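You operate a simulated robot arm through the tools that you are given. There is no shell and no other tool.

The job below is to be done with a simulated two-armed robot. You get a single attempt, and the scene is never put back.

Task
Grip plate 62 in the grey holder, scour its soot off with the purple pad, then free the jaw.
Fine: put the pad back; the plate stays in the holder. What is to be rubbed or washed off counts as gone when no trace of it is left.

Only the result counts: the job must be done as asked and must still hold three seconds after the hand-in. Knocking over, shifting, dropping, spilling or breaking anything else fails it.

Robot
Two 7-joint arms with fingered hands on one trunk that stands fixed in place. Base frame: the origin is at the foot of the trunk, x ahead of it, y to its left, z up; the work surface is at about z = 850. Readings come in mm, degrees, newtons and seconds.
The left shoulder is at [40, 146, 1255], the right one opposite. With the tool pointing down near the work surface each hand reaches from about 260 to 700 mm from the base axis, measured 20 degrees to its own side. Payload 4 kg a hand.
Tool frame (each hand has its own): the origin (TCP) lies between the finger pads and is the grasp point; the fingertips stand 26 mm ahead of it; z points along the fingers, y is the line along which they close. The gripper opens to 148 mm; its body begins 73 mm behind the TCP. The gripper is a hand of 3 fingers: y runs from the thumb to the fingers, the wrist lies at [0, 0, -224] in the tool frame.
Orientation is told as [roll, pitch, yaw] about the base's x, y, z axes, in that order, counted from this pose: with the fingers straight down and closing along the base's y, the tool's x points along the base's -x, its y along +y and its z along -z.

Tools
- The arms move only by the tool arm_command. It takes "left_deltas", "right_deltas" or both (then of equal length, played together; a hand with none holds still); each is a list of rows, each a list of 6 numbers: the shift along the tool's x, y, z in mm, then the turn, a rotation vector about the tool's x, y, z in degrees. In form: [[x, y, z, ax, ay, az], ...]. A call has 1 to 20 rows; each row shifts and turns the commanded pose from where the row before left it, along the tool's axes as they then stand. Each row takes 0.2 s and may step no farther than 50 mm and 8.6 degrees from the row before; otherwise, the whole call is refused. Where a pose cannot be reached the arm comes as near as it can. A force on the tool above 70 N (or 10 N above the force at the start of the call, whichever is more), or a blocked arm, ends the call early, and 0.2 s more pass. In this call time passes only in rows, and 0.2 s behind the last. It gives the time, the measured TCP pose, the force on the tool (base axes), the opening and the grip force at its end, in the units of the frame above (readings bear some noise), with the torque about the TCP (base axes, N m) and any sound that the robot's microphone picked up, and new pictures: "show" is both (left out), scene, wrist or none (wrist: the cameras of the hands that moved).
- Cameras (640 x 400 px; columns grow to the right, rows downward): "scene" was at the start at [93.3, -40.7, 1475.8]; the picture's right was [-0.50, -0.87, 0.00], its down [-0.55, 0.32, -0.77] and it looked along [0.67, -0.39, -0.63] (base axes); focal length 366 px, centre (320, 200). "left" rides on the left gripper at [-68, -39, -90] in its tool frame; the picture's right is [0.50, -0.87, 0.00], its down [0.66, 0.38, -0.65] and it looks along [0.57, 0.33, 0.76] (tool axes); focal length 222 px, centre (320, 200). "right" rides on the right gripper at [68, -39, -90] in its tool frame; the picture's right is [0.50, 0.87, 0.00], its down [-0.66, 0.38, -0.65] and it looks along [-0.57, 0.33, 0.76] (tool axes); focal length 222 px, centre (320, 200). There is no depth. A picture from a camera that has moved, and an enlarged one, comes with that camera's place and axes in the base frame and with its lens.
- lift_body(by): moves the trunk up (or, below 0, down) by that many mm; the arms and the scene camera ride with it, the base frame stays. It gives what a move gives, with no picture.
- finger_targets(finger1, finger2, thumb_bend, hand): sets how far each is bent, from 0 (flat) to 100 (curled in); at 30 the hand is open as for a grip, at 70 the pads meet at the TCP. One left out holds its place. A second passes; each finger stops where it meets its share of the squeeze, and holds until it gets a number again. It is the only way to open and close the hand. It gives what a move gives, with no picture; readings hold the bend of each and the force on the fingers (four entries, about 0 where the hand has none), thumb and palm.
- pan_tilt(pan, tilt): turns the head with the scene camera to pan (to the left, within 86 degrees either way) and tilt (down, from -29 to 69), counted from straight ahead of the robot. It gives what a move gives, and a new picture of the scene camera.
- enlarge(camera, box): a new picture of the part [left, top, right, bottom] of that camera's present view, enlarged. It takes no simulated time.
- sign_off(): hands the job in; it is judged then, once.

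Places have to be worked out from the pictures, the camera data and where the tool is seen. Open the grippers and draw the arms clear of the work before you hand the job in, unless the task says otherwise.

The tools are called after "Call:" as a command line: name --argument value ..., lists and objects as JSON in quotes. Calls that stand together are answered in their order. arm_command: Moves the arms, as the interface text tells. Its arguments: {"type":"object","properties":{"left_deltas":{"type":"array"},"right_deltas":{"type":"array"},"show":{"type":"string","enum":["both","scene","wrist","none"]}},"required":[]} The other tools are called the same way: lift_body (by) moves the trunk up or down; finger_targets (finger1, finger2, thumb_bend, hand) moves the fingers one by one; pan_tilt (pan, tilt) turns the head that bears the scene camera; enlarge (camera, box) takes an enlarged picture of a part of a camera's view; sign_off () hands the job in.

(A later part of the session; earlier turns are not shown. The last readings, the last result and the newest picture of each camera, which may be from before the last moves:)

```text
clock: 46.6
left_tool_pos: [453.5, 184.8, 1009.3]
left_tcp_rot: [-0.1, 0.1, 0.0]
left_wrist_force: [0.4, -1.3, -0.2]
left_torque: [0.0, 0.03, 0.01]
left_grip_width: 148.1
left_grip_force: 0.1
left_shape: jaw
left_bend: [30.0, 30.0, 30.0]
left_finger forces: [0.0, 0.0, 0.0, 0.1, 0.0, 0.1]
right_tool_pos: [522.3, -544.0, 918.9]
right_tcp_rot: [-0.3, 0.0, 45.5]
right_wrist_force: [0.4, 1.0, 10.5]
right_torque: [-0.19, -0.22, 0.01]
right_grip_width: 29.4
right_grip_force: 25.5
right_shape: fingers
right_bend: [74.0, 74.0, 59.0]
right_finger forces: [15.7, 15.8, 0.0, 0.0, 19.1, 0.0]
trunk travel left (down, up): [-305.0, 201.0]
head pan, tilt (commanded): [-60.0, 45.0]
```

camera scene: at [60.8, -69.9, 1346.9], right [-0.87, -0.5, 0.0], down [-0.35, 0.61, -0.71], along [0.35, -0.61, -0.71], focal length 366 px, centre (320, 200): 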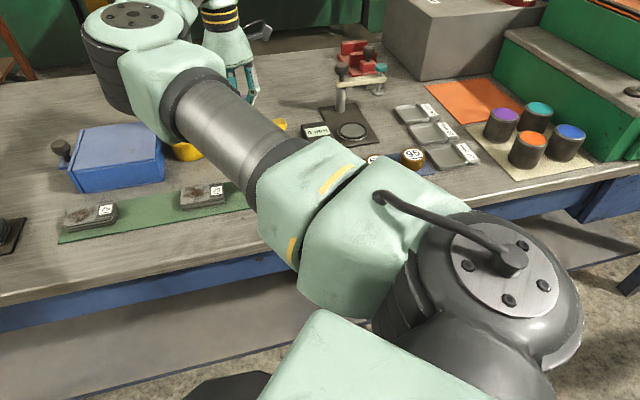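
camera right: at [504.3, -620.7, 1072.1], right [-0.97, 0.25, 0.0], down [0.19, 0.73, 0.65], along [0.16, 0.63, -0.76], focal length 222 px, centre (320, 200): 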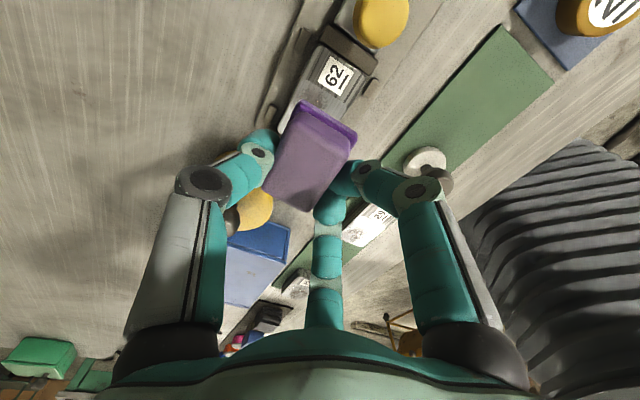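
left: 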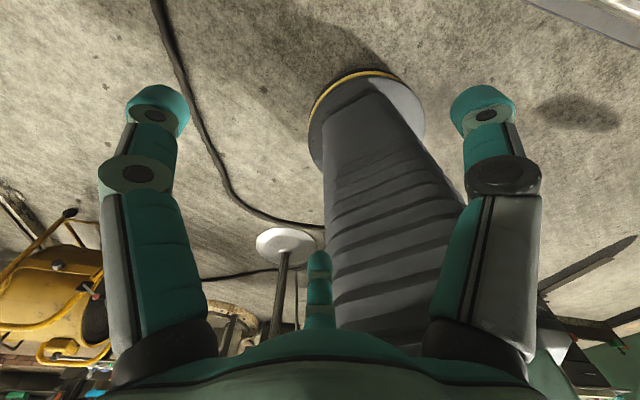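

The press is centred toward the thumb-side edge, so the pad is slightly rolled. I roll the hand 2.5° about tool x to flatten it.

Call:
arm_command --right_deltas '[[0, 0, 0, 2.5, 0, 0]]' --show "none"

Call:
enlarge --camera "right" --box '[180, 20, 460, 240]'

```text
clock: 47.0
left_tool_pos: [454.0, 186.6, 1008.2]
left_tcp_rot: [-0.2, -0.1, 0.0]
left_wrist_force: [-0.2, 0.4, -0.9]
left_torque: [-0.01, 0.0, -0.01]
left_grip_width: 147.8
left_grip_force: 0.0
left_shape: jaw
left_bend: [30.0, 30.0, 30.0]
left_finger forces: [0.0, 0.0, 0.1, 0.0, 0.1, 0.0]
right_tool_pos: [520.3, -542.0, 917.0]
right_tcp_rot: [-2.6, 0.2, 45.3]
right_wrist_force: [-1.5, 2.3, 12.0]
right_torque: [-0.19, -0.2, 0.0]
right_grip_width: 29.3
right_grip_force: 25.7
right_shape: fingers
right_bend: [74.0, 75.0, 60.0]
right_finger forces: [16.4, 16.5, 0.1, 0.1, 18.3, 0.1]
trunk travel left (down, up): [-305.0, 201.0]
head pan, tilt (commanded): [-60.0, 45.0]
```

```text
1.82 times, centred on (320, 130) of right
camera zoom: at [498.3, -616.5, 1008.4], right [-0.97, 0.25, -0.04], down [0.17, 0.75, 0.63], along [0.19, 0.61, -0.77], focal length 404 px, centre (320, 327)
```

zoom: 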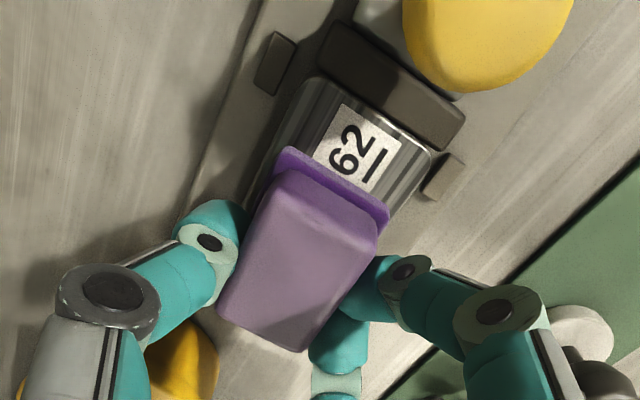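

The press is still off toward the thumb side. I roll 3° more and compare.

Call:
arm_command --right_deltas '[[0, 0, 0, 3, 0, 0]]' --show "none"

```text
clock: 47.5
left_tool_pos: [452.9, 186.2, 1008.5]
left_tcp_rot: [-0.1, 0.0, -0.1]
left_wrist_force: [1.1, -0.4, -0.3]
left_torque: [-0.02, 0.0, 0.02]
left_grip_width: 147.7
left_grip_force: 0.0
left_shape: jaw
left_bend: [30.0, 30.0, 30.0]
left_finger forces: [0.0, 0.0, 0.0, 0.0, 0.0, 0.0]
right_tool_pos: [520.5, -543.9, 917.1]
right_tcp_rot: [-5.6, 0.2, 45.4]
right_wrist_force: [-0.9, 1.7, 5.3]
right_torque: [-0.05, -0.05, -0.04]
right_grip_width: 29.6
right_grip_force: 25.5
right_shape: fingers
right_bend: [74.0, 75.0, 59.0]
right_finger forces: [15.8, 15.8, 0.0, 0.1, 18.6, 0.0]
trunk travel left (down, up): [-305.0, 201.0]
head pan, tilt (commanded): [-60.0, 45.0]
```

Force fell to 5 N, as expected when the low edge rises. I roll 3° more while pressing down slightly.

Call:
arm_command --right_deltas '[[0, 0, 0.5, 3, 0, 0], [0, 0, 1.5, 0, 0, 0]]' --show "none"

Call:
enlarge --camera "right" --box '[180, 20, 460, 240]'

Call:
enlarge --camera "scene" --box '[200, 60, 360, 170]'

```text
clock: 48.0
left_tool_pos: [453.4, 184.6, 1010.0]
left_tcp_rot: [0.1, -0.1, -0.1]
left_wrist_force: [-0.4, 0.6, -0.9]
left_torque: [0.01, 0.02, 0.02]
left_grip_width: 147.8
left_grip_force: 0.1
left_shape: jaw
left_bend: [30.0, 30.0, 30.0]
left_finger forces: [0.0, 0.0, 0.1, 0.1, 0.0, 0.0]
right_tool_pos: [521.2, -544.3, 915.5]
right_tcp_rot: [-8.7, 0.0, 45.4]
right_wrist_force: [-1.2, 0.8, 2.7]
right_torque: [-0.06, -0.07, -0.02]
right_grip_width: 29.5
right_grip_force: 25.9
right_shape: fingers
right_bend: [74.0, 75.0, 59.0]
right_finger forces: [15.7, 15.6, 0.1, 0.1, 18.8, 0.1]
trunk travel left (down, up): [-305.0, 201.0]
head pan, tilt (commanded): [-60.0, 45.0]
```

```text
1.82 times, centred on (320, 130) of right
camera zoom: at [491.8, -611.2, 1008.9], right [-0.96, 0.25, -0.13], down [0.12, 0.8, 0.59], along [0.25, 0.55, -0.8], focal length 404 px, centre (320, 327)
```

zoom: 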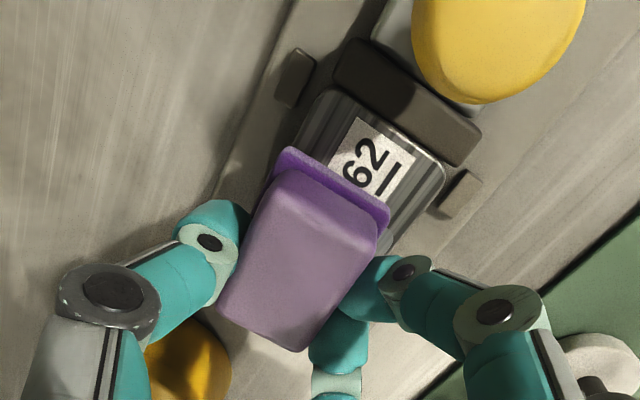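

```text
3.64 times, centred on (280, 115) of scene
camera zoom: at [59.1, -68.0, 1347.1], right [-0.87, -0.5, 0.0], down [-0.35, 0.61, -0.71], along [0.35, -0.61, -0.71], focal length 1331 px, centre (466, 509)
```

zoom: 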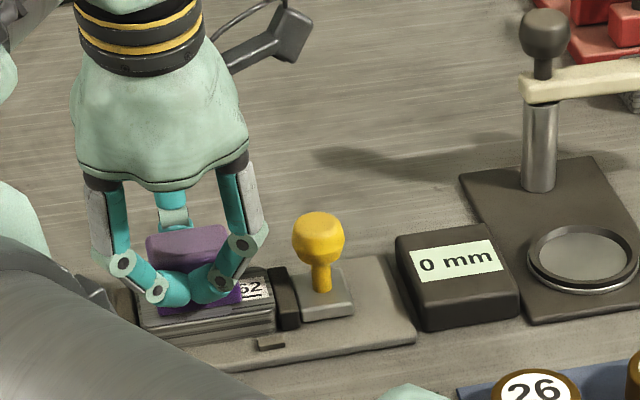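

The scene camera now sees the pad; I zoom in on it to judge its tilt.

Call:
enlarge --camera "scene" --box '[220, 105, 300, 165]'

```text
6.67 times, centred on (260, 135) of scene
camera zoom: at [59.1, -68.0, 1347.1], right [-0.87, -0.5, 0.0], down [-0.35, 0.61, -0.71], along [0.35, -0.61, -0.71], focal length 2440 px, centre (720, 633)
```

zoom: 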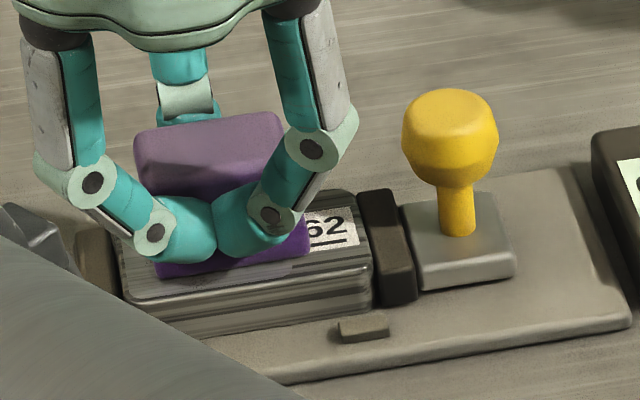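

I enlarge further on the pad's near bottom edge.

Call:
enlarge --camera "scene" --box '[232, 125, 272, 150]'

```text
16.00 times, centred on (252, 138) of scene
camera zoom: at [59.1, -68.0, 1347.1], right [-0.87, -0.5, 0.0], down [-0.35, 0.61, -0.71], along [0.35, -0.61, -0.71], focal length 5856 px, centre (1408, 1200)
```

zoom: 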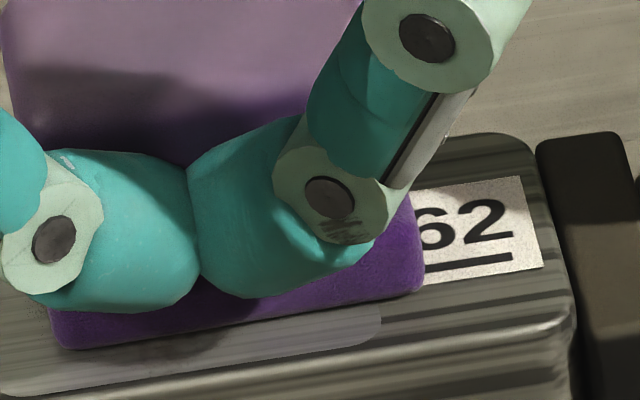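

The pad's near edge seems about on the plate. I return to zero roll at a light press and simply try strokes, then inspect what was cleaned.

Call:
arm_command --right_deltas '[[0, 0, -2.5, 0, 0, 0], [0, 0, 0, -4, 0, 0], [0, 0, 0, -4.5, 0, 0]]' --show "none"

Call:
enlarge --camera "right" --box '[180, 20, 460, 240]'

```text
clock: 48.9
left_tool_pos: [452.4, 186.9, 1009.0]
left_tcp_rot: [0.1, 0.0, 0.1]
left_wrist_force: [-0.3, 0.1, 0.2]
left_torque: [0.01, -0.02, 0.01]
left_grip_width: 147.6
left_grip_force: 0.1
left_shape: jaw
left_bend: [30.0, 30.0, 30.0]
left_finger forces: [0.0, 0.0, 0.0, 0.0, 0.0, 0.1]
right_tool_pos: [520.9, -542.3, 918.8]
right_tcp_rot: [-0.2, 0.0, 45.4]
right_wrist_force: [3.5, -2.8, 10.7]
right_torque: [-0.35, -0.34, 0.02]
right_grip_width: 29.3
right_grip_force: 25.5
right_shape: fingers
right_bend: [74.0, 75.0, 59.0]
right_finger forces: [14.7, 14.6, 0.1, 0.1, 21.3, 0.1]
trunk travel left (down, up): [-305.0, 201.0]
head pan, tilt (commanded): [-60.0, 45.0]
```

```text
1.82 times, centred on (320, 130) of right
camera zoom: at [502.0, -619.9, 1007.6], right [-0.97, 0.25, 0.0], down [0.19, 0.73, 0.65], along [0.17, 0.63, -0.76], focal length 404 px, centre (320, 327)
```

zoom: 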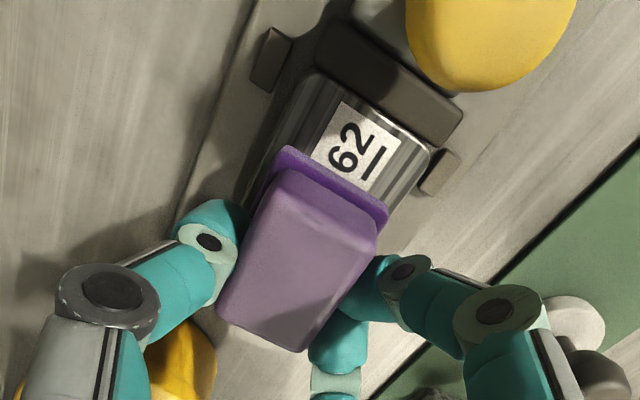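

Pressing 10.7 N at zero roll. First set of strokes along the plate's length.

Call:
arm_command --right_deltas '[[6, 0, 0, 0, 0, 0], [6, 0, 0, 0, 0, 0], [-6, 0, 0, 0, 0, 0], [-6, 0, 0, 0, 0, 0], [-6, 0, 0, 0, 0, 0], [-6, 0, 0, 0, 0, 0], [6, 0, 0, 0, 0, 0], [6, 0, 0, 0, 0, 0], [6, 0, 0, 0, 0, 0], [6, 0, 0, 0, 0, 0], [-6, 0, 0, 0, 0, 0], [-6, 0, 0, 0, 0, 0]]' --show "scene"

Call:
enlarge --camera "right" --box '[180, 20, 460, 240]'

```text
clock: 51.5
left_tool_pos: [451.7, 185.4, 1008.7]
left_tcp_rot: [0.0, 0.1, 0.0]
left_wrist_force: [0.9, -0.6, 0.2]
left_torque: [-0.02, 0.0, -0.02]
left_grip_width: 148.1
left_grip_force: 0.1
left_shape: jaw
left_bend: [30.0, 30.0, 30.0]
left_finger forces: [0.1, 0.0, 0.1, 0.0, 0.1, 0.1]
right_tool_pos: [518.8, -542.1, 917.6]
right_tcp_rot: [-0.2, 0.1, 45.4]
right_wrist_force: [-2.2, -2.1, 8.4]
right_torque: [-0.25, -0.17, -0.08]
right_grip_width: 29.4
right_grip_force: 26.7
right_shape: fingers
right_bend: [74.0, 75.0, 60.0]
right_finger forces: [17.0, 16.2, 0.0, 0.1, 20.0, 0.1]
trunk travel left (down, up): [-305.0, 201.0]
head pan, tilt (commanded): [-60.0, 45.0]
camera scene: at [58.1, -67.7, 1347.2], right [-0.87, -0.5, 0.0], down [-0.35, 0.61, -0.71], along [0.35, -0.61, -0.71], focal length 366 px, centre (320, 200)
```

scene: 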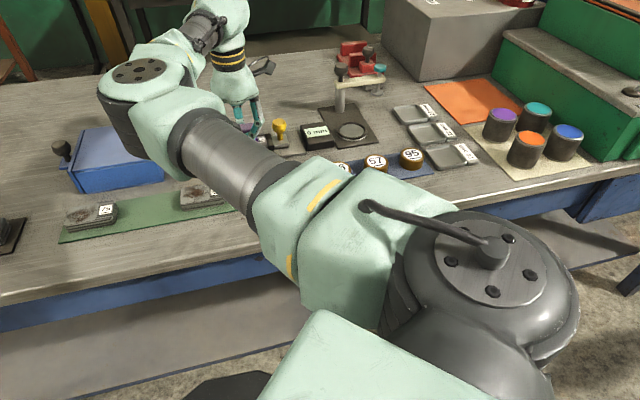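

```text
1.82 times, centred on (320, 130) of right
camera zoom: at [500.0, -618.9, 1007.3], right [-0.97, 0.25, 0.0], down [0.19, 0.73, 0.65], along [0.17, 0.63, -0.76], focal length 404 px, centre (320, 327)
```

zoom: 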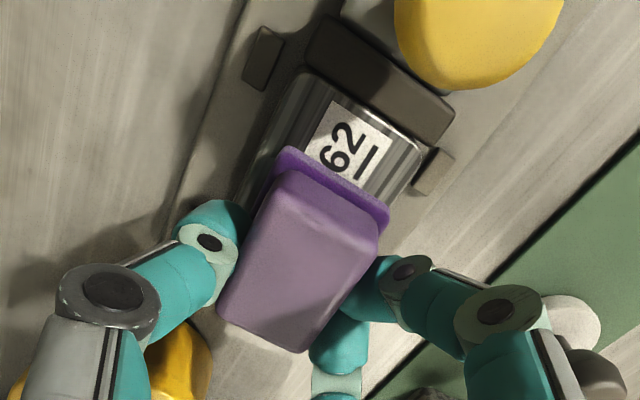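

I lift and shift past the stop so the wrist camera can see the plate.

Call:
arm_command --right_deltas '[[0, 0, -25, 0, 0, 0], [-10, 0, -25, 0, 0, 0], [-30, 0, 0, 0, 0, 0], [-30, 0, 0, 0, 0, 0]]' --show "wrist"

Call:
enlarge --camera "right" --box '[240, 0, 440, 120]'

Call:
enlarge --camera "scene" --box '[220, 105, 300, 165]'

```text
clock: 52.5
left_tool_pos: [454.1, 185.1, 1008.2]
left_tcp_rot: [0.0, 0.0, 0.0]
left_wrist_force: [0.6, 0.4, -0.2]
left_torque: [-0.01, 0.03, 0.05]
left_grip_width: 148.1
left_grip_force: 0.0
left_shape: jaw
left_bend: [30.0, 30.0, 30.0]
left_finger forces: [0.0, 0.1, 0.0, 0.0, 0.0, 0.1]
right_tool_pos: [570.9, -491.3, 967.3]
right_tcp_rot: [-0.2, 0.2, 45.4]
right_wrist_force: [0.1, 0.8, -0.1]
right_torque: [-0.02, 0.01, -0.01]
right_grip_width: 29.5
right_grip_force: 25.8
right_shape: fingers
right_bend: [74.0, 75.0, 59.0]
right_finger forces: [16.3, 16.1, 0.0, 0.0, 19.6, 0.0]
trunk travel left (down, up): [-305.0, 201.0]
head pan, tilt (commanded): [-60.0, 45.0]
camera right: at [553.2, -568.2, 1056.5], right [-0.97, 0.25, 0.0], down [0.19, 0.73, 0.65], along [0.17, 0.63, -0.76], focal length 222 px, centre (320, 200)
```

right: 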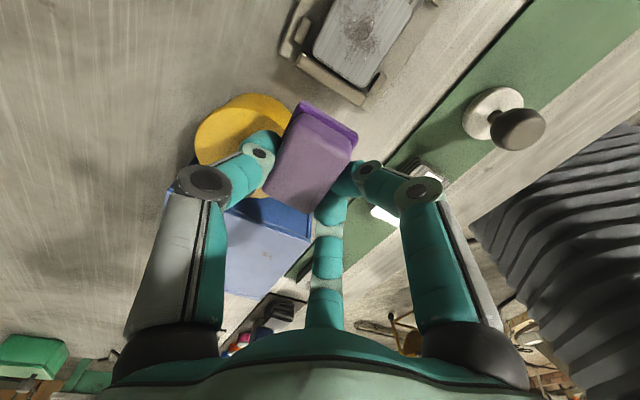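

```text
3.20 times, centred on (340, 60) of right
camera zoom: at [553.2, -568.2, 1056.5], right [-0.97, 0.25, 0.0], down [0.19, 0.73, 0.65], along [0.17, 0.63, -0.76], focal length 711 px, centre (256, 648)
```

zoom: 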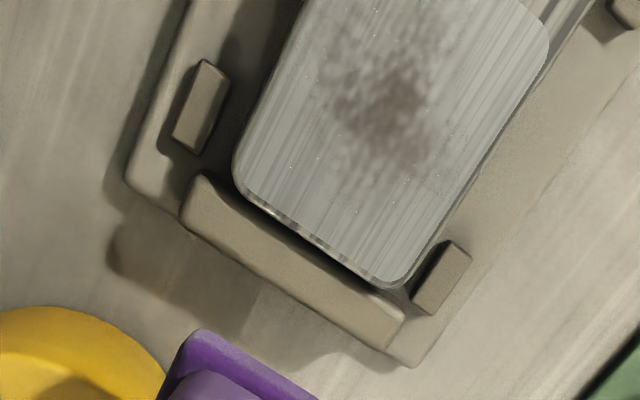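

```text
6.67 times, centred on (260, 135) of scene
camera zoom: at [60.0, -67.9, 1347.1], right [-0.87, -0.5, 0.0], down [-0.35, 0.61, -0.71], along [0.35, -0.61, -0.71], focal length 2440 px, centre (720, 633)
```

zoom: 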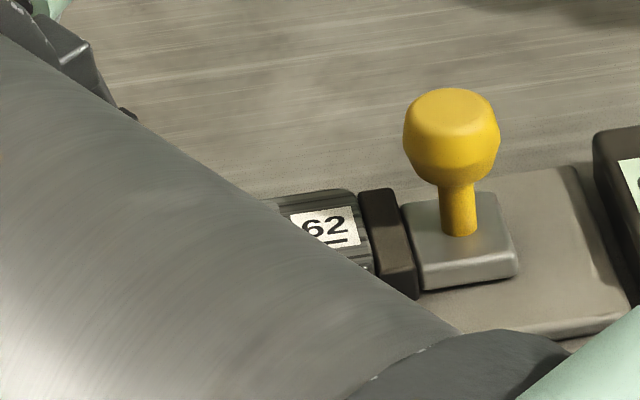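

The soot has clearly faded, so the scouring works. I go back onto the plate for more strokes.

Call:
arm_command --right_deltas '[[30, 0, 0, 0, 0, 0], [30, 0, 0, 0, 0, 0], [10, 0, 24, 0, 0, 0], [0, 0, 22, 0, 0, 0], [0, 0, 4, 0, 0, 0]]' --show "none"

```text
clock: 53.6
left_tool_pos: [452.0, 186.1, 1009.6]
left_tcp_rot: [0.0, -0.1, 0.1]
left_wrist_force: [-0.4, 0.7, 0.2]
left_torque: [0.01, 0.01, 0.01]
left_grip_width: 147.7
left_grip_force: 0.1
left_shape: jaw
left_bend: [30.0, 30.0, 30.0]
left_finger forces: [0.0, 0.0, 0.0, 0.1, 0.0, 0.0]
right_tool_pos: [521.0, -543.8, 918.5]
right_tcp_rot: [-0.2, 0.0, 45.5]
right_wrist_force: [0.7, -1.3, 4.4]
right_torque: [-0.15, -0.13, 0.02]
right_grip_width: 29.6
right_grip_force: 25.9
right_shape: fingers
right_bend: [74.0, 75.0, 59.0]
right_finger forces: [16.2, 15.8, 0.1, 0.0, 19.8, 0.0]
trunk travel left (down, up): [-305.0, 201.0]
head pan, tilt (commanded): [-60.0, 45.0]
```

I press 2 mm more and run lengthwise strokes.

Call:
arm_command --right_deltas '[[0, 0, 2, 0, 0, 0], [7, 0, 0, 0, 0, 0], [7, 0, 0, 0, 0, 0], [-7, 0, 0, 0, 0, 0], [-7, 0, 0, 0, 0, 0], [-7, 0, 0, 0, 0, 0], [-7, 0, 0, 0, 0, 0], [7, 0, 0, 0, 0, 0], [7, 0, 0, 0, 0, 0], [7, 0, 0, 0, 0, 0], [7, 0, 0, 0, 0, 0], [-7, 0, 0, 0, 0, 0], [-7, 0, 0, 0, 0, 0], [-7, 0, 0, 0, 0, 0], [-7, 0, 0, 0, 0, 0], [7, 0, 0, 0, 0, 0], [7, 0, 0, 0, 0, 0]]' --show "none"

Call:
enlarge --camera "right" --box '[180, 20, 460, 240]'

```text
clock: 57.2
left_tool_pos: [453.3, 188.3, 1009.4]
left_tcp_rot: [-0.1, -0.1, 0.2]
left_wrist_force: [-0.4, -0.7, -1.0]
left_torque: [0.01, -0.02, -0.02]
left_grip_width: 147.7
left_grip_force: 0.0
left_shape: jaw
left_bend: [30.0, 30.0, 30.0]
left_finger forces: [0.0, 0.0, 0.1, 0.0, 0.0, 0.1]
right_tool_pos: [521.6, -542.2, 916.7]
right_tcp_rot: [-0.2, 0.0, 45.5]
right_wrist_force: [1.7, 1.6, 14.9]
right_torque: [-0.22, -0.35, 0.07]
right_grip_width: 29.4
right_grip_force: 28.7
right_shape: fingers
right_bend: [74.0, 75.0, 60.0]
right_finger forces: [17.4, 17.4, 0.0, 0.0, 23.4, 0.1]
trunk travel left (down, up): [-305.0, 201.0]
head pan, tilt (commanded): [-60.0, 45.0]
```

```text
1.82 times, centred on (320, 130) of right
camera zoom: at [501.8, -619.1, 1006.2], right [-0.97, 0.25, 0.0], down [0.19, 0.73, 0.65], along [0.17, 0.63, -0.76], focal length 404 px, centre (320, 327)
```

zoom: 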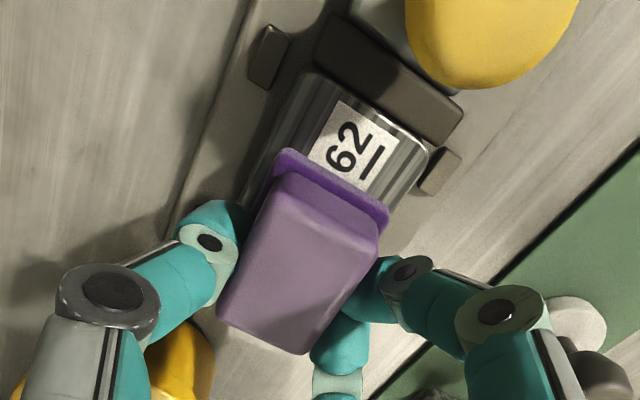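

Force 15 N, grip steady. I add strokes with sideways offsets of ±6 mm.

Call:
arm_command --right_deltas '[[0, 6, 0, 0, 0, 0], [7, 0, 0, 0, 0, 0], [7, 0, 0, 0, 0, 0], [-7, 0, 0, 0, 0, 0], [-7, 0, 0, 0, 0, 0], [-7, 0, 0, 0, 0, 0], [-7, 0, 0, 0, 0, 0], [7, 0, 0, 0, 0, 0], [7, 0, 0, 0, 0, 0], [0, -6, 0, 0, 0, 0], [0, -6, 0, 0, 0, 0], [7, 0, 0, 0, 0, 0], [7, 0, 0, 0, 0, 0], [-7, 0, 0, 0, 0, 0], [-7, 0, 0, 0, 0, 0], [-7, 0, 0, 0, 0, 0], [-7, 0, 0, 0, 0, 0], [7, 0, 0, 0, 0, 0], [7, 0, 0, 0, 0, 0], [0, 6, 0, 0, 0, 0]]' --show "none"

Call:
enlarge --camera "right" --box '[180, 20, 460, 240]'

```text
clock: 61.5
left_tool_pos: [453.4, 187.7, 1008.2]
left_tcp_rot: [0.0, 0.0, 0.1]
left_wrist_force: [0.5, -0.2, 1.0]
left_torque: [0.03, 0.01, 0.0]
left_grip_width: 147.8
left_grip_force: 0.1
left_shape: jaw
left_bend: [30.0, 30.0, 30.0]
left_finger forces: [0.0, 0.1, 0.0, 0.1, 0.0, 0.1]
right_tool_pos: [520.3, -545.2, 917.4]
right_tcp_rot: [-0.3, 0.1, 45.4]
right_wrist_force: [0.7, -0.8, 5.5]
right_torque: [-0.16, -0.17, 0.0]
right_grip_width: 29.9
right_grip_force: 19.6
right_shape: fingers
right_bend: [74.0, 75.0, 60.0]
right_finger forces: [0.0, 16.0, 0.0, 0.0, 23.0, 0.1]
trunk travel left (down, up): [-305.0, 201.0]
head pan, tilt (commanded): [-60.0, 45.0]
```

```text
1.82 times, centred on (320, 130) of right
camera zoom: at [501.3, -621.1, 1006.7], right [-0.97, 0.25, 0.0], down [0.19, 0.73, 0.65], along [0.17, 0.63, -0.76], focal length 404 px, centre (320, 327)
```

zoom: 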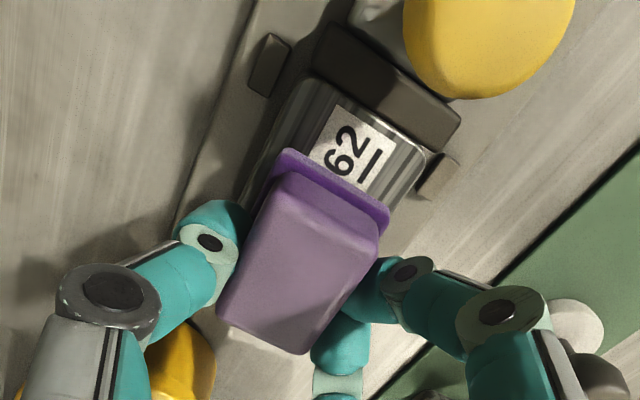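

Finger 1 has lost contact. I re-tighten the grip before lifting.

Call:
finger_targets --hand "right" --finger1 82 --finger2 82 --thumb_bend 70

Call:
arm_command --right_deltas '[[0, 0, -25, 0, 0, 0], [-10, 0, -25, 0, 0, 0], [-30, 0, 0, 0, 0, 0], [-30, 0, 0, 0, 0, 0]]' --show "wrist"

Call:
enlarge --camera "right" --box '[260, 0, 440, 110]'

```text
clock: 62.5
left_tool_pos: [453.4, 185.9, 1009.2]
left_tcp_rot: [0.0, 0.0, 0.0]
left_wrist_force: [-0.6, -0.3, 0.1]
left_torque: [0.0, 0.04, 0.02]
left_grip_width: 147.8
left_grip_force: 0.1
left_shape: jaw
left_bend: [30.0, 30.0, 30.0]
left_finger forces: [0.0, 0.0, 0.0, 0.1, 0.0, 0.0]
right_tool_pos: [520.1, -545.2, 917.4]
right_tcp_rot: [-0.1, 0.2, 45.5]
right_wrist_force: [-0.4, -1.0, 6.2]
right_torque: [-0.18, -0.13, -0.03]
right_grip_width: 30.2
right_grip_force: 12.2
right_shape: fingers
right_bend: [74.0, 75.0, 59.0]
right_finger forces: [0.0, 0.0, 0.1, 0.1, 23.7, 0.1]
trunk travel left (down, up): [-305.0, 201.0]
head pan, tilt (commanded): [-60.0, 45.0]
```

```text
clock: 63.5
left_tool_pos: [454.4, 185.9, 1007.8]
left_tcp_rot: [0.0, 0.0, 0.0]
left_wrist_force: [0.4, -0.7, -0.8]
left_torque: [0.03, 0.01, 0.0]
left_grip_width: 147.7
left_grip_force: 0.0
left_shape: jaw
left_bend: [30.0, 30.0, 30.0]
left_finger forces: [0.0, 0.0, 0.0, 0.0, 0.1, 0.1]
right_tool_pos: [570.4, -497.8, 963.7]
right_tcp_rot: [-0.1, 0.1, 45.4]
right_wrist_force: [0.9, 0.3, -0.3]
right_torque: [0.01, -0.03, 0.04]
right_grip_width: 30.1
right_grip_force: 10.4
right_shape: fingers
right_bend: [74.0, 75.0, 59.0]
right_finger forces: [0.1, 0.0, 0.0, 0.1, 21.9, 0.1]
trunk travel left (down, up): [-305.0, 201.0]
head pan, tilt (commanded): [-60.0, 45.0]
camera right: at [552.0, -573.5, 1052.8], right [-0.97, 0.25, 0.0], down [0.19, 0.73, 0.65], along [0.17, 0.63, -0.76], focal length 222 px, centre (320, 200)
```

right: 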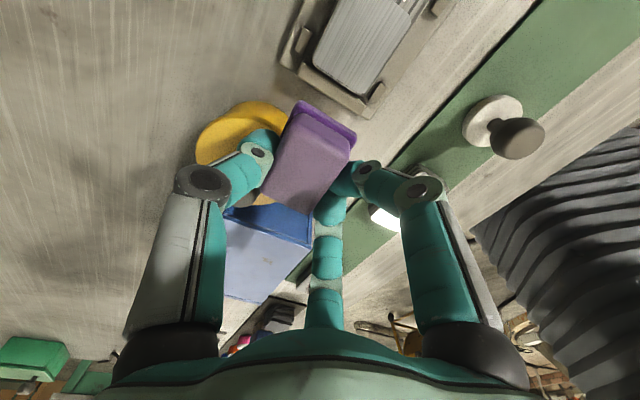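

```text
3.56 times, centred on (350, 55) of right
camera zoom: at [552.0, -573.5, 1052.8], right [-0.97, 0.25, 0.0], down [0.19, 0.73, 0.65], along [0.17, 0.63, -0.76], focal length 790 px, centre (213, 716)
```

zoom: 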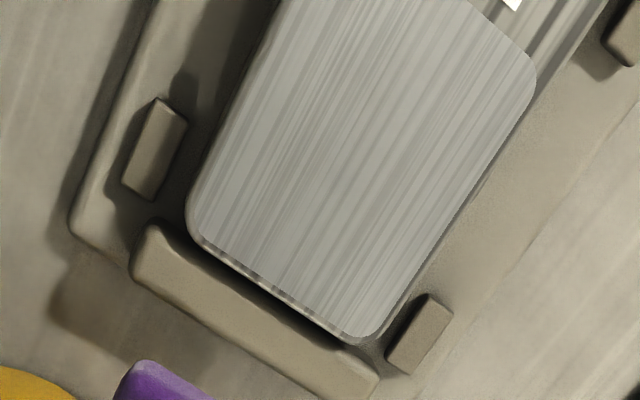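

The panel looks clean. I rise 50 mm to see the whole plate and check for remaining traces.

Call:
arm_command --right_deltas '[[0, 0, -25, 0, 0, 0], [0, 0, -25, 0, 0, 0]]' --show "wrist"

Call:
enlarge --camera "right" --box '[280, 0, 440, 110]'

Call:
enlarge --camera "right" --box '[310, 20, 390, 100]'

```text
clock: 64.0
left_tool_pos: [453.7, 186.2, 1009.0]
left_tcp_rot: [0.1, 0.1, 0.0]
left_wrist_force: [1.0, 0.0, 0.5]
left_torque: [-0.01, -0.01, 0.01]
left_grip_width: 148.3
left_grip_force: 0.1
left_shape: jaw
left_bend: [30.0, 30.0, 30.0]
left_finger forces: [0.0, 0.0, 0.0, 0.0, 0.0, 0.1]
right_tool_pos: [573.2, -494.9, 1015.2]
right_tcp_rot: [-0.1, 0.0, 45.4]
right_wrist_force: [0.2, 0.3, -0.3]
right_torque: [0.03, -0.06, -0.02]
right_grip_width: 30.6
right_grip_force: 10.9
right_shape: fingers
right_bend: [74.0, 75.0, 59.0]
right_finger forces: [0.1, 0.0, 0.0, 0.0, 21.9, 0.0]
trunk travel left (down, up): [-305.0, 201.0]
head pan, tilt (commanded): [-60.0, 45.0]
camera right: at [553.6, -572.1, 1104.7], right [-0.97, 0.25, 0.0], down [0.19, 0.73, 0.65], along [0.17, 0.63, -0.76], focal length 222 px, centre (320, 200)
```

right: 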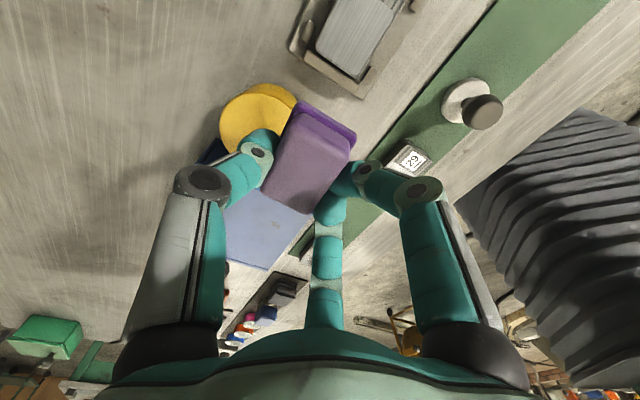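

```text
3.64 times, centred on (360, 55) of right
camera zoom: at [553.6, -572.1, 1104.7], right [-0.97, 0.25, 0.0], down [0.19, 0.73, 0.65], along [0.17, 0.63, -0.76], focal length 808 px, centre (174, 727)
```

zoom: 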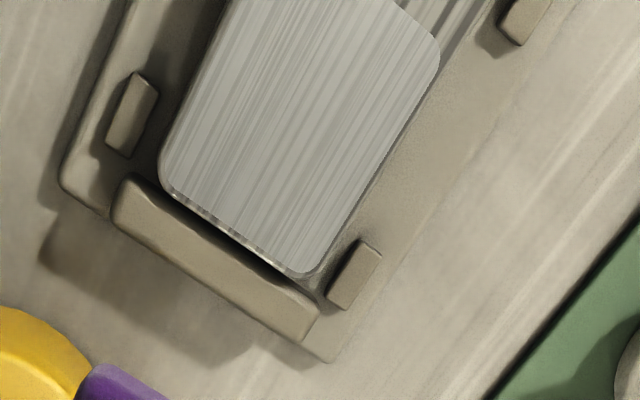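

```text
5.00 times, centred on (350, 60) of right
camera zoom: at [553.6, -572.1, 1104.7], right [-0.97, 0.25, 0.0], down [0.19, 0.73, 0.65], along [0.17, 0.63, -0.76], focal length 1111 px, centre (170, 900)
```

zoom: 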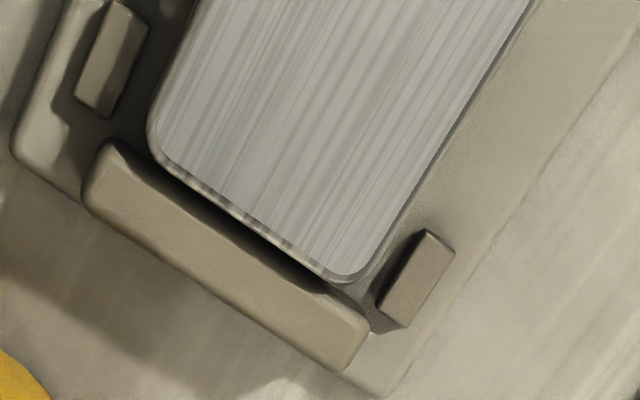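

Visible panel is clean. I carry the pad toward its tray spot, from where the wrist camera can view the whole plate for a final check.

Call:
arm_command --right_deltas '[[31.5, 28.3, 5, 0, 0, 0], [31.5, 28.3, 5, 0, 0, 0], [31.5, 28.3, 5, 0, 0, 0], [31.5, 28.4, 5, 0, 0, -0.6], [31.5, 28.4, 5, 0, 0, -0.6]]' --show "wrist"

Call:
enlarge --camera "right" --box '[60, 20, 240, 180]'

Call:
enlarge --camera "right" --box '[200, 20, 400, 220]'

```text
clock: 65.2
left_tool_pos: [452.6, 185.7, 1009.3]
left_tcp_rot: [0.0, -0.1, 0.0]
left_wrist_force: [-1.2, 0.3, 0.0]
left_torque: [0.01, 0.01, 0.01]
left_grip_width: 148.2
left_grip_force: 0.1
left_shape: jaw
left_bend: [30.0, 30.0, 30.0]
left_finger forces: [0.0, 0.0, 0.0, 0.2, 0.1, 0.0]
right_tool_pos: [359.6, -503.8, 989.4]
right_tcp_rot: [-0.1, 0.0, 46.7]
right_wrist_force: [0.5, 0.6, -0.5]
right_torque: [0.0, -0.03, 0.02]
right_grip_width: 29.9
right_grip_force: 10.4
right_shape: fingers
right_bend: [74.0, 75.0, 59.0]
right_finger forces: [0.0, 0.0, 0.1, 0.0, 20.9, 0.0]
trunk travel left (down, up): [-305.0, 201.0]
head pan, tilt (commanded): [-60.0, 45.0]
camera right: at [342.5, -580.8, 1078.0], right [-0.97, 0.23, 0.0], down [0.17, 0.74, 0.65], along [0.15, 0.64, -0.76], focal length 222 px, centre (320, 200)
```

right: 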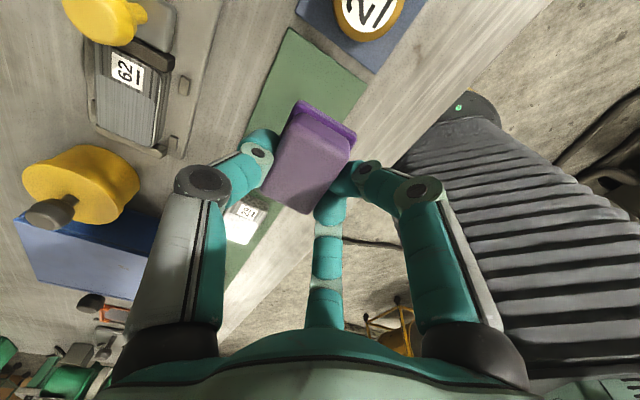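

```text
2.50 times, centred on (150, 100) of right
camera zoom: at [342.5, -580.8, 1078.0], right [-0.97, 0.23, 0.0], down [0.17, 0.74, 0.65], along [0.15, 0.64, -0.76], focal length 555 px, centre (745, 450)
```

zoom: 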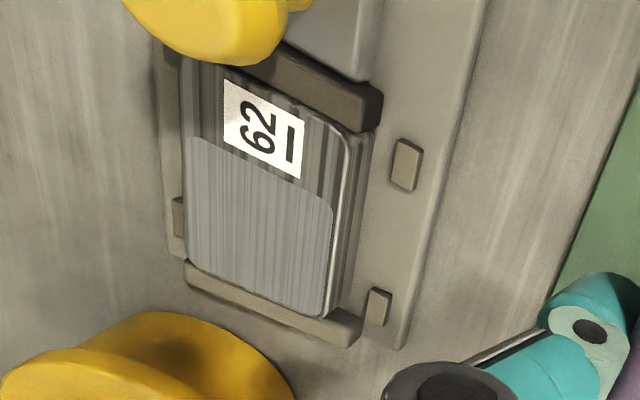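

```text
2.00 times, centred on (300, 120) of right
camera zoom: at [342.5, -580.8, 1078.0], right [-0.97, 0.23, 0.0], down [0.17, 0.74, 0.65], along [0.15, 0.64, -0.76], focal length 444 px, centre (360, 360)
```

zoom: 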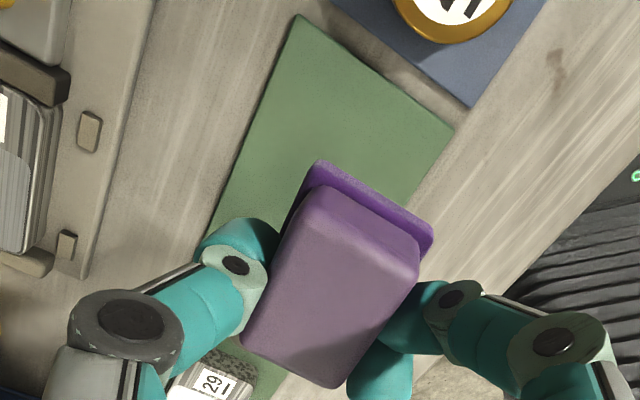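

The whole plate is visible; I magnify the panel to look for any faint remains.

Call:
enlarge --camera "right" --box '[100, 65, 160, 120]'

Call:
enlarge --camera "right" --box '[100, 100, 160, 155]'

```text
7.27 times, centred on (130, 92) of right
camera zoom: at [342.5, -580.8, 1078.0], right [-0.97, 0.23, 0.0], down [0.17, 0.74, 0.65], along [0.15, 0.64, -0.76], focal length 1615 px, centre (1702, 982)
```

zoom: 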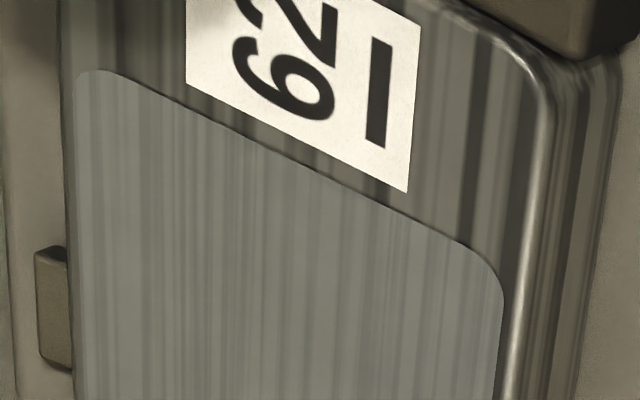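

```text
7.27 times, centred on (130, 128) of right
camera zoom: at [342.5, -580.8, 1078.0], right [-0.97, 0.23, 0.0], down [0.17, 0.74, 0.65], along [0.15, 0.64, -0.76], focal length 1615 px, centre (1702, 727)
```

zoom: 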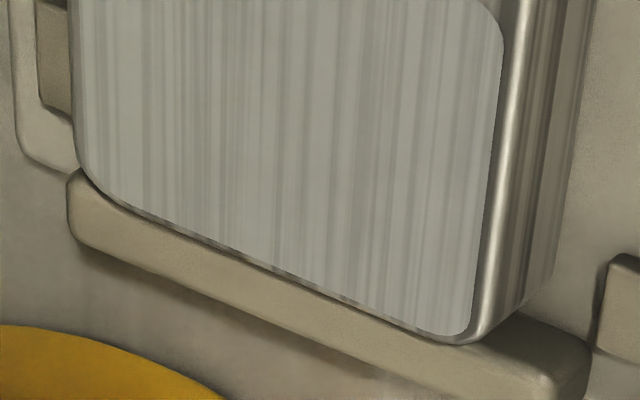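

The panel looks clean even magnified. To be sure no faint film remains, I make one more scouring round before putting the pad back.

Call:
arm_command --right_deltas '[[0, 0, 0, 0, 0, 1.3], [-21.2, -35.8, 0, 0, 0, 0], [-21.2, -35.8, 0, 0, 0, 0], [-21.2, -35.8, 0, 0, 0, 0], [-21.1, -35.7, 0, 0, 0, 0], [0, 0, 26, 0, 0, 0], [0, 0, 26, 0, 0, 0], [0, 0, 12, 0, 0, 0]]' --show "wrist"

Call:
enlarge --camera "right" --box '[180, 20, 460, 240]'

```text
clock: 67.0
left_tool_pos: [453.2, 184.9, 1008.9]
left_tcp_rot: [0.0, -0.1, 0.0]
left_wrist_force: [-0.5, -0.6, 0.6]
left_torque: [0.02, 0.02, 0.0]
left_grip_width: 147.7
left_grip_force: 0.2
left_shape: jaw
left_bend: [30.0, 30.0, 30.0]
left_finger forces: [0.0, 0.0, 0.0, 0.0, 0.0, 0.0]
right_tool_pos: [519.1, -547.3, 925.1]
right_tcp_rot: [0.0, 0.1, 45.2]
right_wrist_force: [-0.4, 0.2, -1.1]
right_torque: [0.01, -0.03, 0.01]
right_grip_width: 29.9
right_grip_force: 10.8
right_shape: fingers
right_bend: [74.0, 75.0, 59.0]
right_finger forces: [0.1, 0.0, 0.0, 0.0, 20.9, 0.0]
trunk travel left (down, up): [-305.0, 201.0]
head pan, tilt (commanded): [-60.0, 45.0]
camera right: at [500.3, -624.0, 1013.3], right [-0.97, 0.25, 0.0], down [0.19, 0.73, 0.65], along [0.17, 0.63, -0.76], focal length 222 px, centre (320, 200)
```

right: 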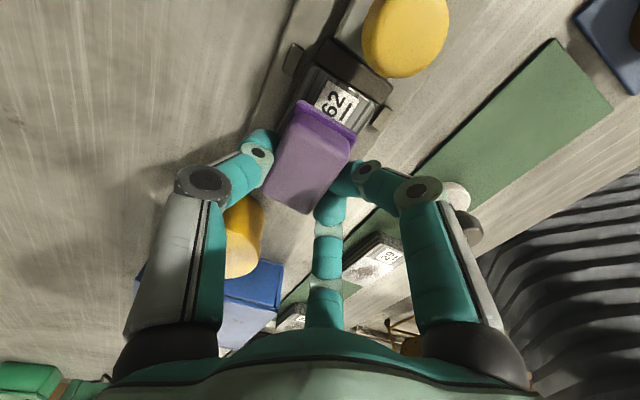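

```text
1.82 times, centred on (320, 130) of right
camera zoom: at [500.3, -624.0, 1013.3], right [-0.97, 0.25, 0.0], down [0.19, 0.73, 0.65], along [0.17, 0.63, -0.76], focal length 404 px, centre (320, 327)
```

zoom: 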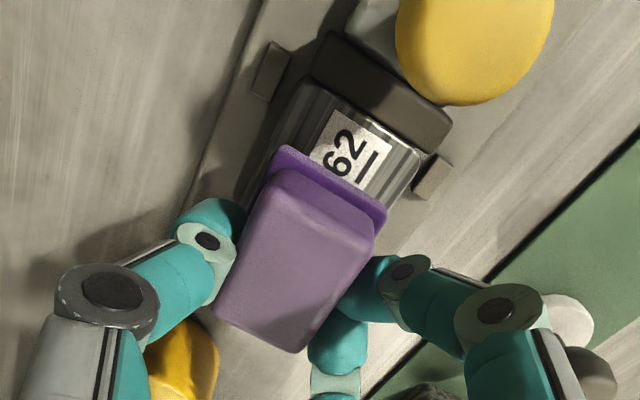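

The pad is above the panel. I press down to about 12 N.

Call:
arm_command --right_deltas '[[-3, 0, 3, 0, 0, 0], [0, 0, 2, 0, 0, 0], [0, 0, 2, 0, 0, 0]]' --show "none"

```text
clock: 67.8
left_tool_pos: [453.5, 185.3, 1008.4]
left_tcp_rot: [0.0, 0.0, 0.0]
left_wrist_force: [-0.2, 0.2, -0.1]
left_torque: [-0.01, 0.01, -0.03]
left_grip_width: 148.1
left_grip_force: 0.0
left_shape: jaw
left_bend: [30.0, 30.0, 30.0]
left_finger forces: [0.1, 0.0, 0.0, 0.0, 0.1, 0.0]
right_tool_pos: [522.8, -545.4, 919.3]
right_tcp_rot: [-0.2, 0.2, 45.2]
right_wrist_force: [0.1, -0.5, 0.2]
right_torque: [-0.02, 0.01, 0.02]
right_grip_width: 29.8
right_grip_force: 10.1
right_shape: fingers
right_bend: [74.0, 75.0, 59.0]
right_finger forces: [0.0, 0.0, 0.0, 0.0, 20.9, 0.0]
trunk travel left (down, up): [-305.0, 201.0]
head pan, tilt (commanded): [-60.0, 45.0]
```

Barely touching at 919; I go 3 mm further and run the strokes.

Call:
arm_command --right_deltas '[[0, 0, 1.5, 0, 0, 0], [0, 0, 1.5, 0, 0, 0]]' --show "none"

```text
clock: 68.5
left_tool_pos: [453.4, 185.6, 1010.0]
left_tcp_rot: [0.0, 0.0, 0.0]
left_wrist_force: [0.1, 0.1, 0.2]
left_torque: [0.01, -0.01, -0.02]
left_grip_width: 147.9
left_grip_force: 0.1
left_shape: jaw
left_bend: [30.0, 30.0, 30.0]
left_finger forces: [0.1, 0.0, 0.1, 0.0, 0.0, 0.1]
right_tool_pos: [523.2, -544.9, 918.0]
right_tcp_rot: [-0.3, 0.0, 45.4]
right_wrist_force: [0.5, -1.1, 6.0]
right_torque: [-0.18, -0.2, -0.02]
right_grip_width: 29.7
right_grip_force: 11.6
right_shape: fingers
right_bend: [74.0, 75.0, 59.0]
right_finger forces: [0.1, 0.1, 0.0, 0.0, 23.0, 0.0]
trunk travel left (down, up): [-305.0, 201.0]
head pan, tilt (commanded): [-60.0, 45.0]
```

Call:
arm_command --right_deltas '[[0, 5, 1.5, 0, 0, 0], [7, 0, 0, 0, 0, 0], [7, 0, 0, 0, 0, 0], [-7, 0, 0, 0, 0, 0], [-7, 0, 0, 0, 0, 0], [-7, 0, 0, 0, 0, 0], [-7, 0, 0, 0, 0, 0], [7, 0, 0, 0, 0, 0], [7, 0, 0, 0, 0, 0], [0, -5, 0, 0, 0, 0], [7, 0, 0, 0, 0, 0], [7, 0, 0, 0, 0, 0], [-7, 0, 0, 0, 0, 0], [-7, 0, 0, 0, 0, 0], [-7, 0, 0, 0, 0, 0], [-7, 0, 0, 0, 0, 0], [7, 0, 0, 0, 0, 0], [7, 0, 0, 0, 0, 0], [0, -5, 0, 0, 0, 0]]' --show "none"

Call:
arm_command --right_deltas '[[7, 0, 0, 0, 0, 0], [7, 0, 0, 0, 0, 0], [-7, 0, 0, 0, 0, 0], [-7, 0, 0, 0, 0, 0], [-7, 0, 0, 0, 0, 0], [-7, 0, 0, 0, 0, 0], [7, 0, 0, 0, 0, 0], [7, 0, 0, 0, 0, 0], [0, 5, 0, 0, 0, 0]]' --show "none"

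Call:
enlarge --camera "right" --box '[180, 20, 460, 240]'

```text
clock: 72.5
left_tool_pos: [452.5, 187.8, 1008.8]
left_tcp_rot: [-0.1, 0.0, 0.0]
left_wrist_force: [-0.1, 0.0, -0.1]
left_torque: [-0.01, -0.04, 0.01]
left_grip_width: 148.0
left_grip_force: 0.1
left_shape: jaw
left_bend: [30.0, 30.0, 30.0]
left_finger forces: [0.1, 0.0, 0.0, 0.0, 0.1, 0.1]
right_tool_pos: [524.7, -547.8, 916.6]
right_tcp_rot: [-0.2, 0.1, 45.3]
right_wrist_force: [-0.5, 4.8, 15.3]
right_torque: [-0.19, -0.3, 0.02]
right_grip_width: 30.4
right_grip_force: 32.9
right_shape: fingers
right_bend: [76.0, 77.0, 61.0]
right_finger forces: [19.4, 19.1, 0.0, 0.1, 27.5, 0.1]
trunk travel left (down, up): [-305.0, 201.0]
head pan, tilt (commanded): [-60.0, 45.0]
```

```text
clock: 74.5
left_tool_pos: [453.9, 185.9, 1009.3]
left_tcp_rot: [-0.1, 0.0, 0.0]
left_wrist_force: [0.8, -0.5, -0.1]
left_torque: [0.0, 0.0, 0.0]
left_grip_width: 147.8
left_grip_force: 0.0
left_shape: jaw
left_bend: [30.0, 30.0, 30.0]
left_finger forces: [0.0, 0.0, 0.0, 0.1, 0.0, 0.0]
right_tool_pos: [521.4, -546.2, 917.1]
right_tcp_rot: [-0.2, 0.2, 45.3]
right_wrist_force: [3.1, -1.1, 13.0]
right_torque: [-0.33, -0.37, 0.06]
right_grip_width: 30.3
right_grip_force: 14.8
right_shape: fingers
right_bend: [77.0, 78.0, 60.0]
right_finger forces: [0.0, 0.0, 0.0, 0.0, 29.6, 0.0]
trunk travel left (down, up): [-305.0, 201.0]
head pan, tilt (commanded): [-60.0, 45.0]
```

```text
1.82 times, centred on (320, 130) of right
camera zoom: at [501.5, -622.5, 1005.8], right [-0.97, 0.25, 0.0], down [0.19, 0.73, 0.65], along [0.17, 0.63, -0.76], focal length 404 px, centre (320, 327)
```

zoom: 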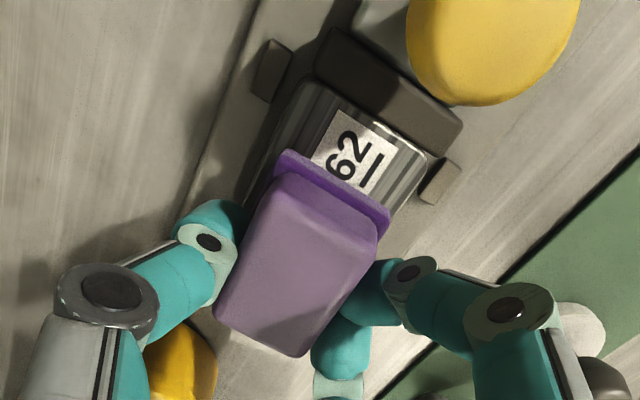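

Scouring round complete. I lift the pad and carry it back to above its place on the tray.

Call:
arm_command --right_deltas '[[0, 0, -25, 0, 0, 0], [0, 0, -40, 0, 0, 0], [21.2, 35.2, 0, 0, 0, 0], [21.2, 35.2, 0, 0, 0, 0], [21.2, 35.2, 0, 0, 0, -0.6], [21.2, 35.2, 0, 0, 0, -0.7]]' --show "wrist"

Call:
enlarge --camera "right" --box '[90, 40, 180, 160]'

Call:
enlarge --camera "right" --box '[200, 0, 400, 220]'

```text
clock: 75.8
left_tool_pos: [453.3, 184.8, 1009.2]
left_tcp_rot: [0.0, 0.0, 0.0]
left_wrist_force: [0.4, 0.1, -1.5]
left_torque: [-0.01, -0.02, 0.02]
left_grip_width: 147.8
left_grip_force: 0.1
left_shape: jaw
left_bend: [30.0, 30.0, 30.0]
left_finger forces: [0.0, 0.0, 0.0, 0.1, 0.0, 0.0]
right_tool_pos: [361.9, -508.8, 978.4]
right_tcp_rot: [-0.1, 0.0, 46.7]
right_wrist_force: [-1.2, 0.0, -1.0]
right_torque: [-0.02, 0.0, -0.01]
right_grip_width: 30.5
right_grip_force: 11.2
right_shape: fingers
right_bend: [77.0, 78.0, 60.0]
right_finger forces: [0.0, 0.0, 0.0, 0.1, 22.1, 0.1]
trunk travel left (down, up): [-305.0, 201.0]
head pan, tilt (commanded): [-60.0, 45.0]
camera right: at [344.3, -586.5, 1068.4], right [-0.97, 0.23, 0.0], down [0.17, 0.74, 0.65], along [0.15, 0.64, -0.76], focal length 222 px, centre (320, 200)
```

right: 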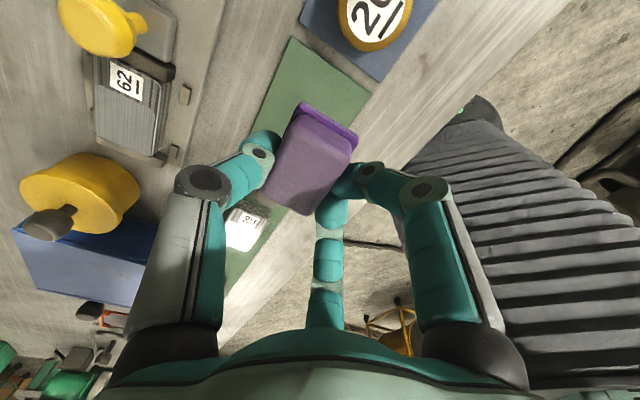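

```text
3.33 times, centred on (135, 100) of right
camera zoom: at [344.3, -586.5, 1068.4], right [-0.97, 0.23, 0.0], down [0.17, 0.74, 0.65], along [0.15, 0.64, -0.76], focal length 740 px, centre (937, 533)
```

zoom: 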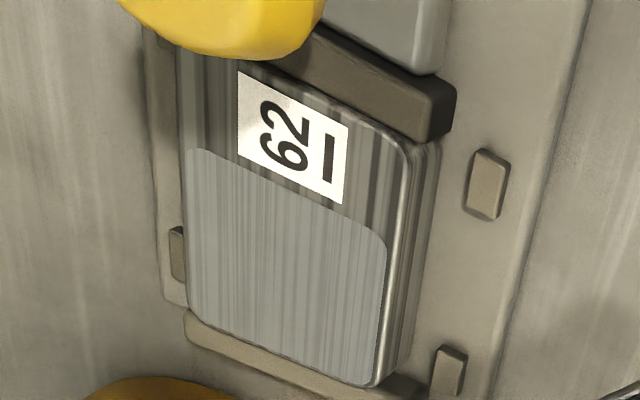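

```text
1.82 times, centred on (300, 110) of right
camera zoom: at [344.3, -586.5, 1068.4], right [-0.97, 0.23, 0.0], down [0.17, 0.74, 0.65], along [0.15, 0.64, -0.76], focal length 404 px, centre (356, 364)
```

zoom: 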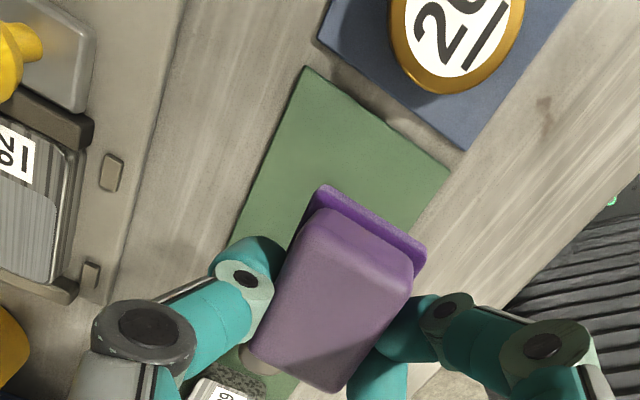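

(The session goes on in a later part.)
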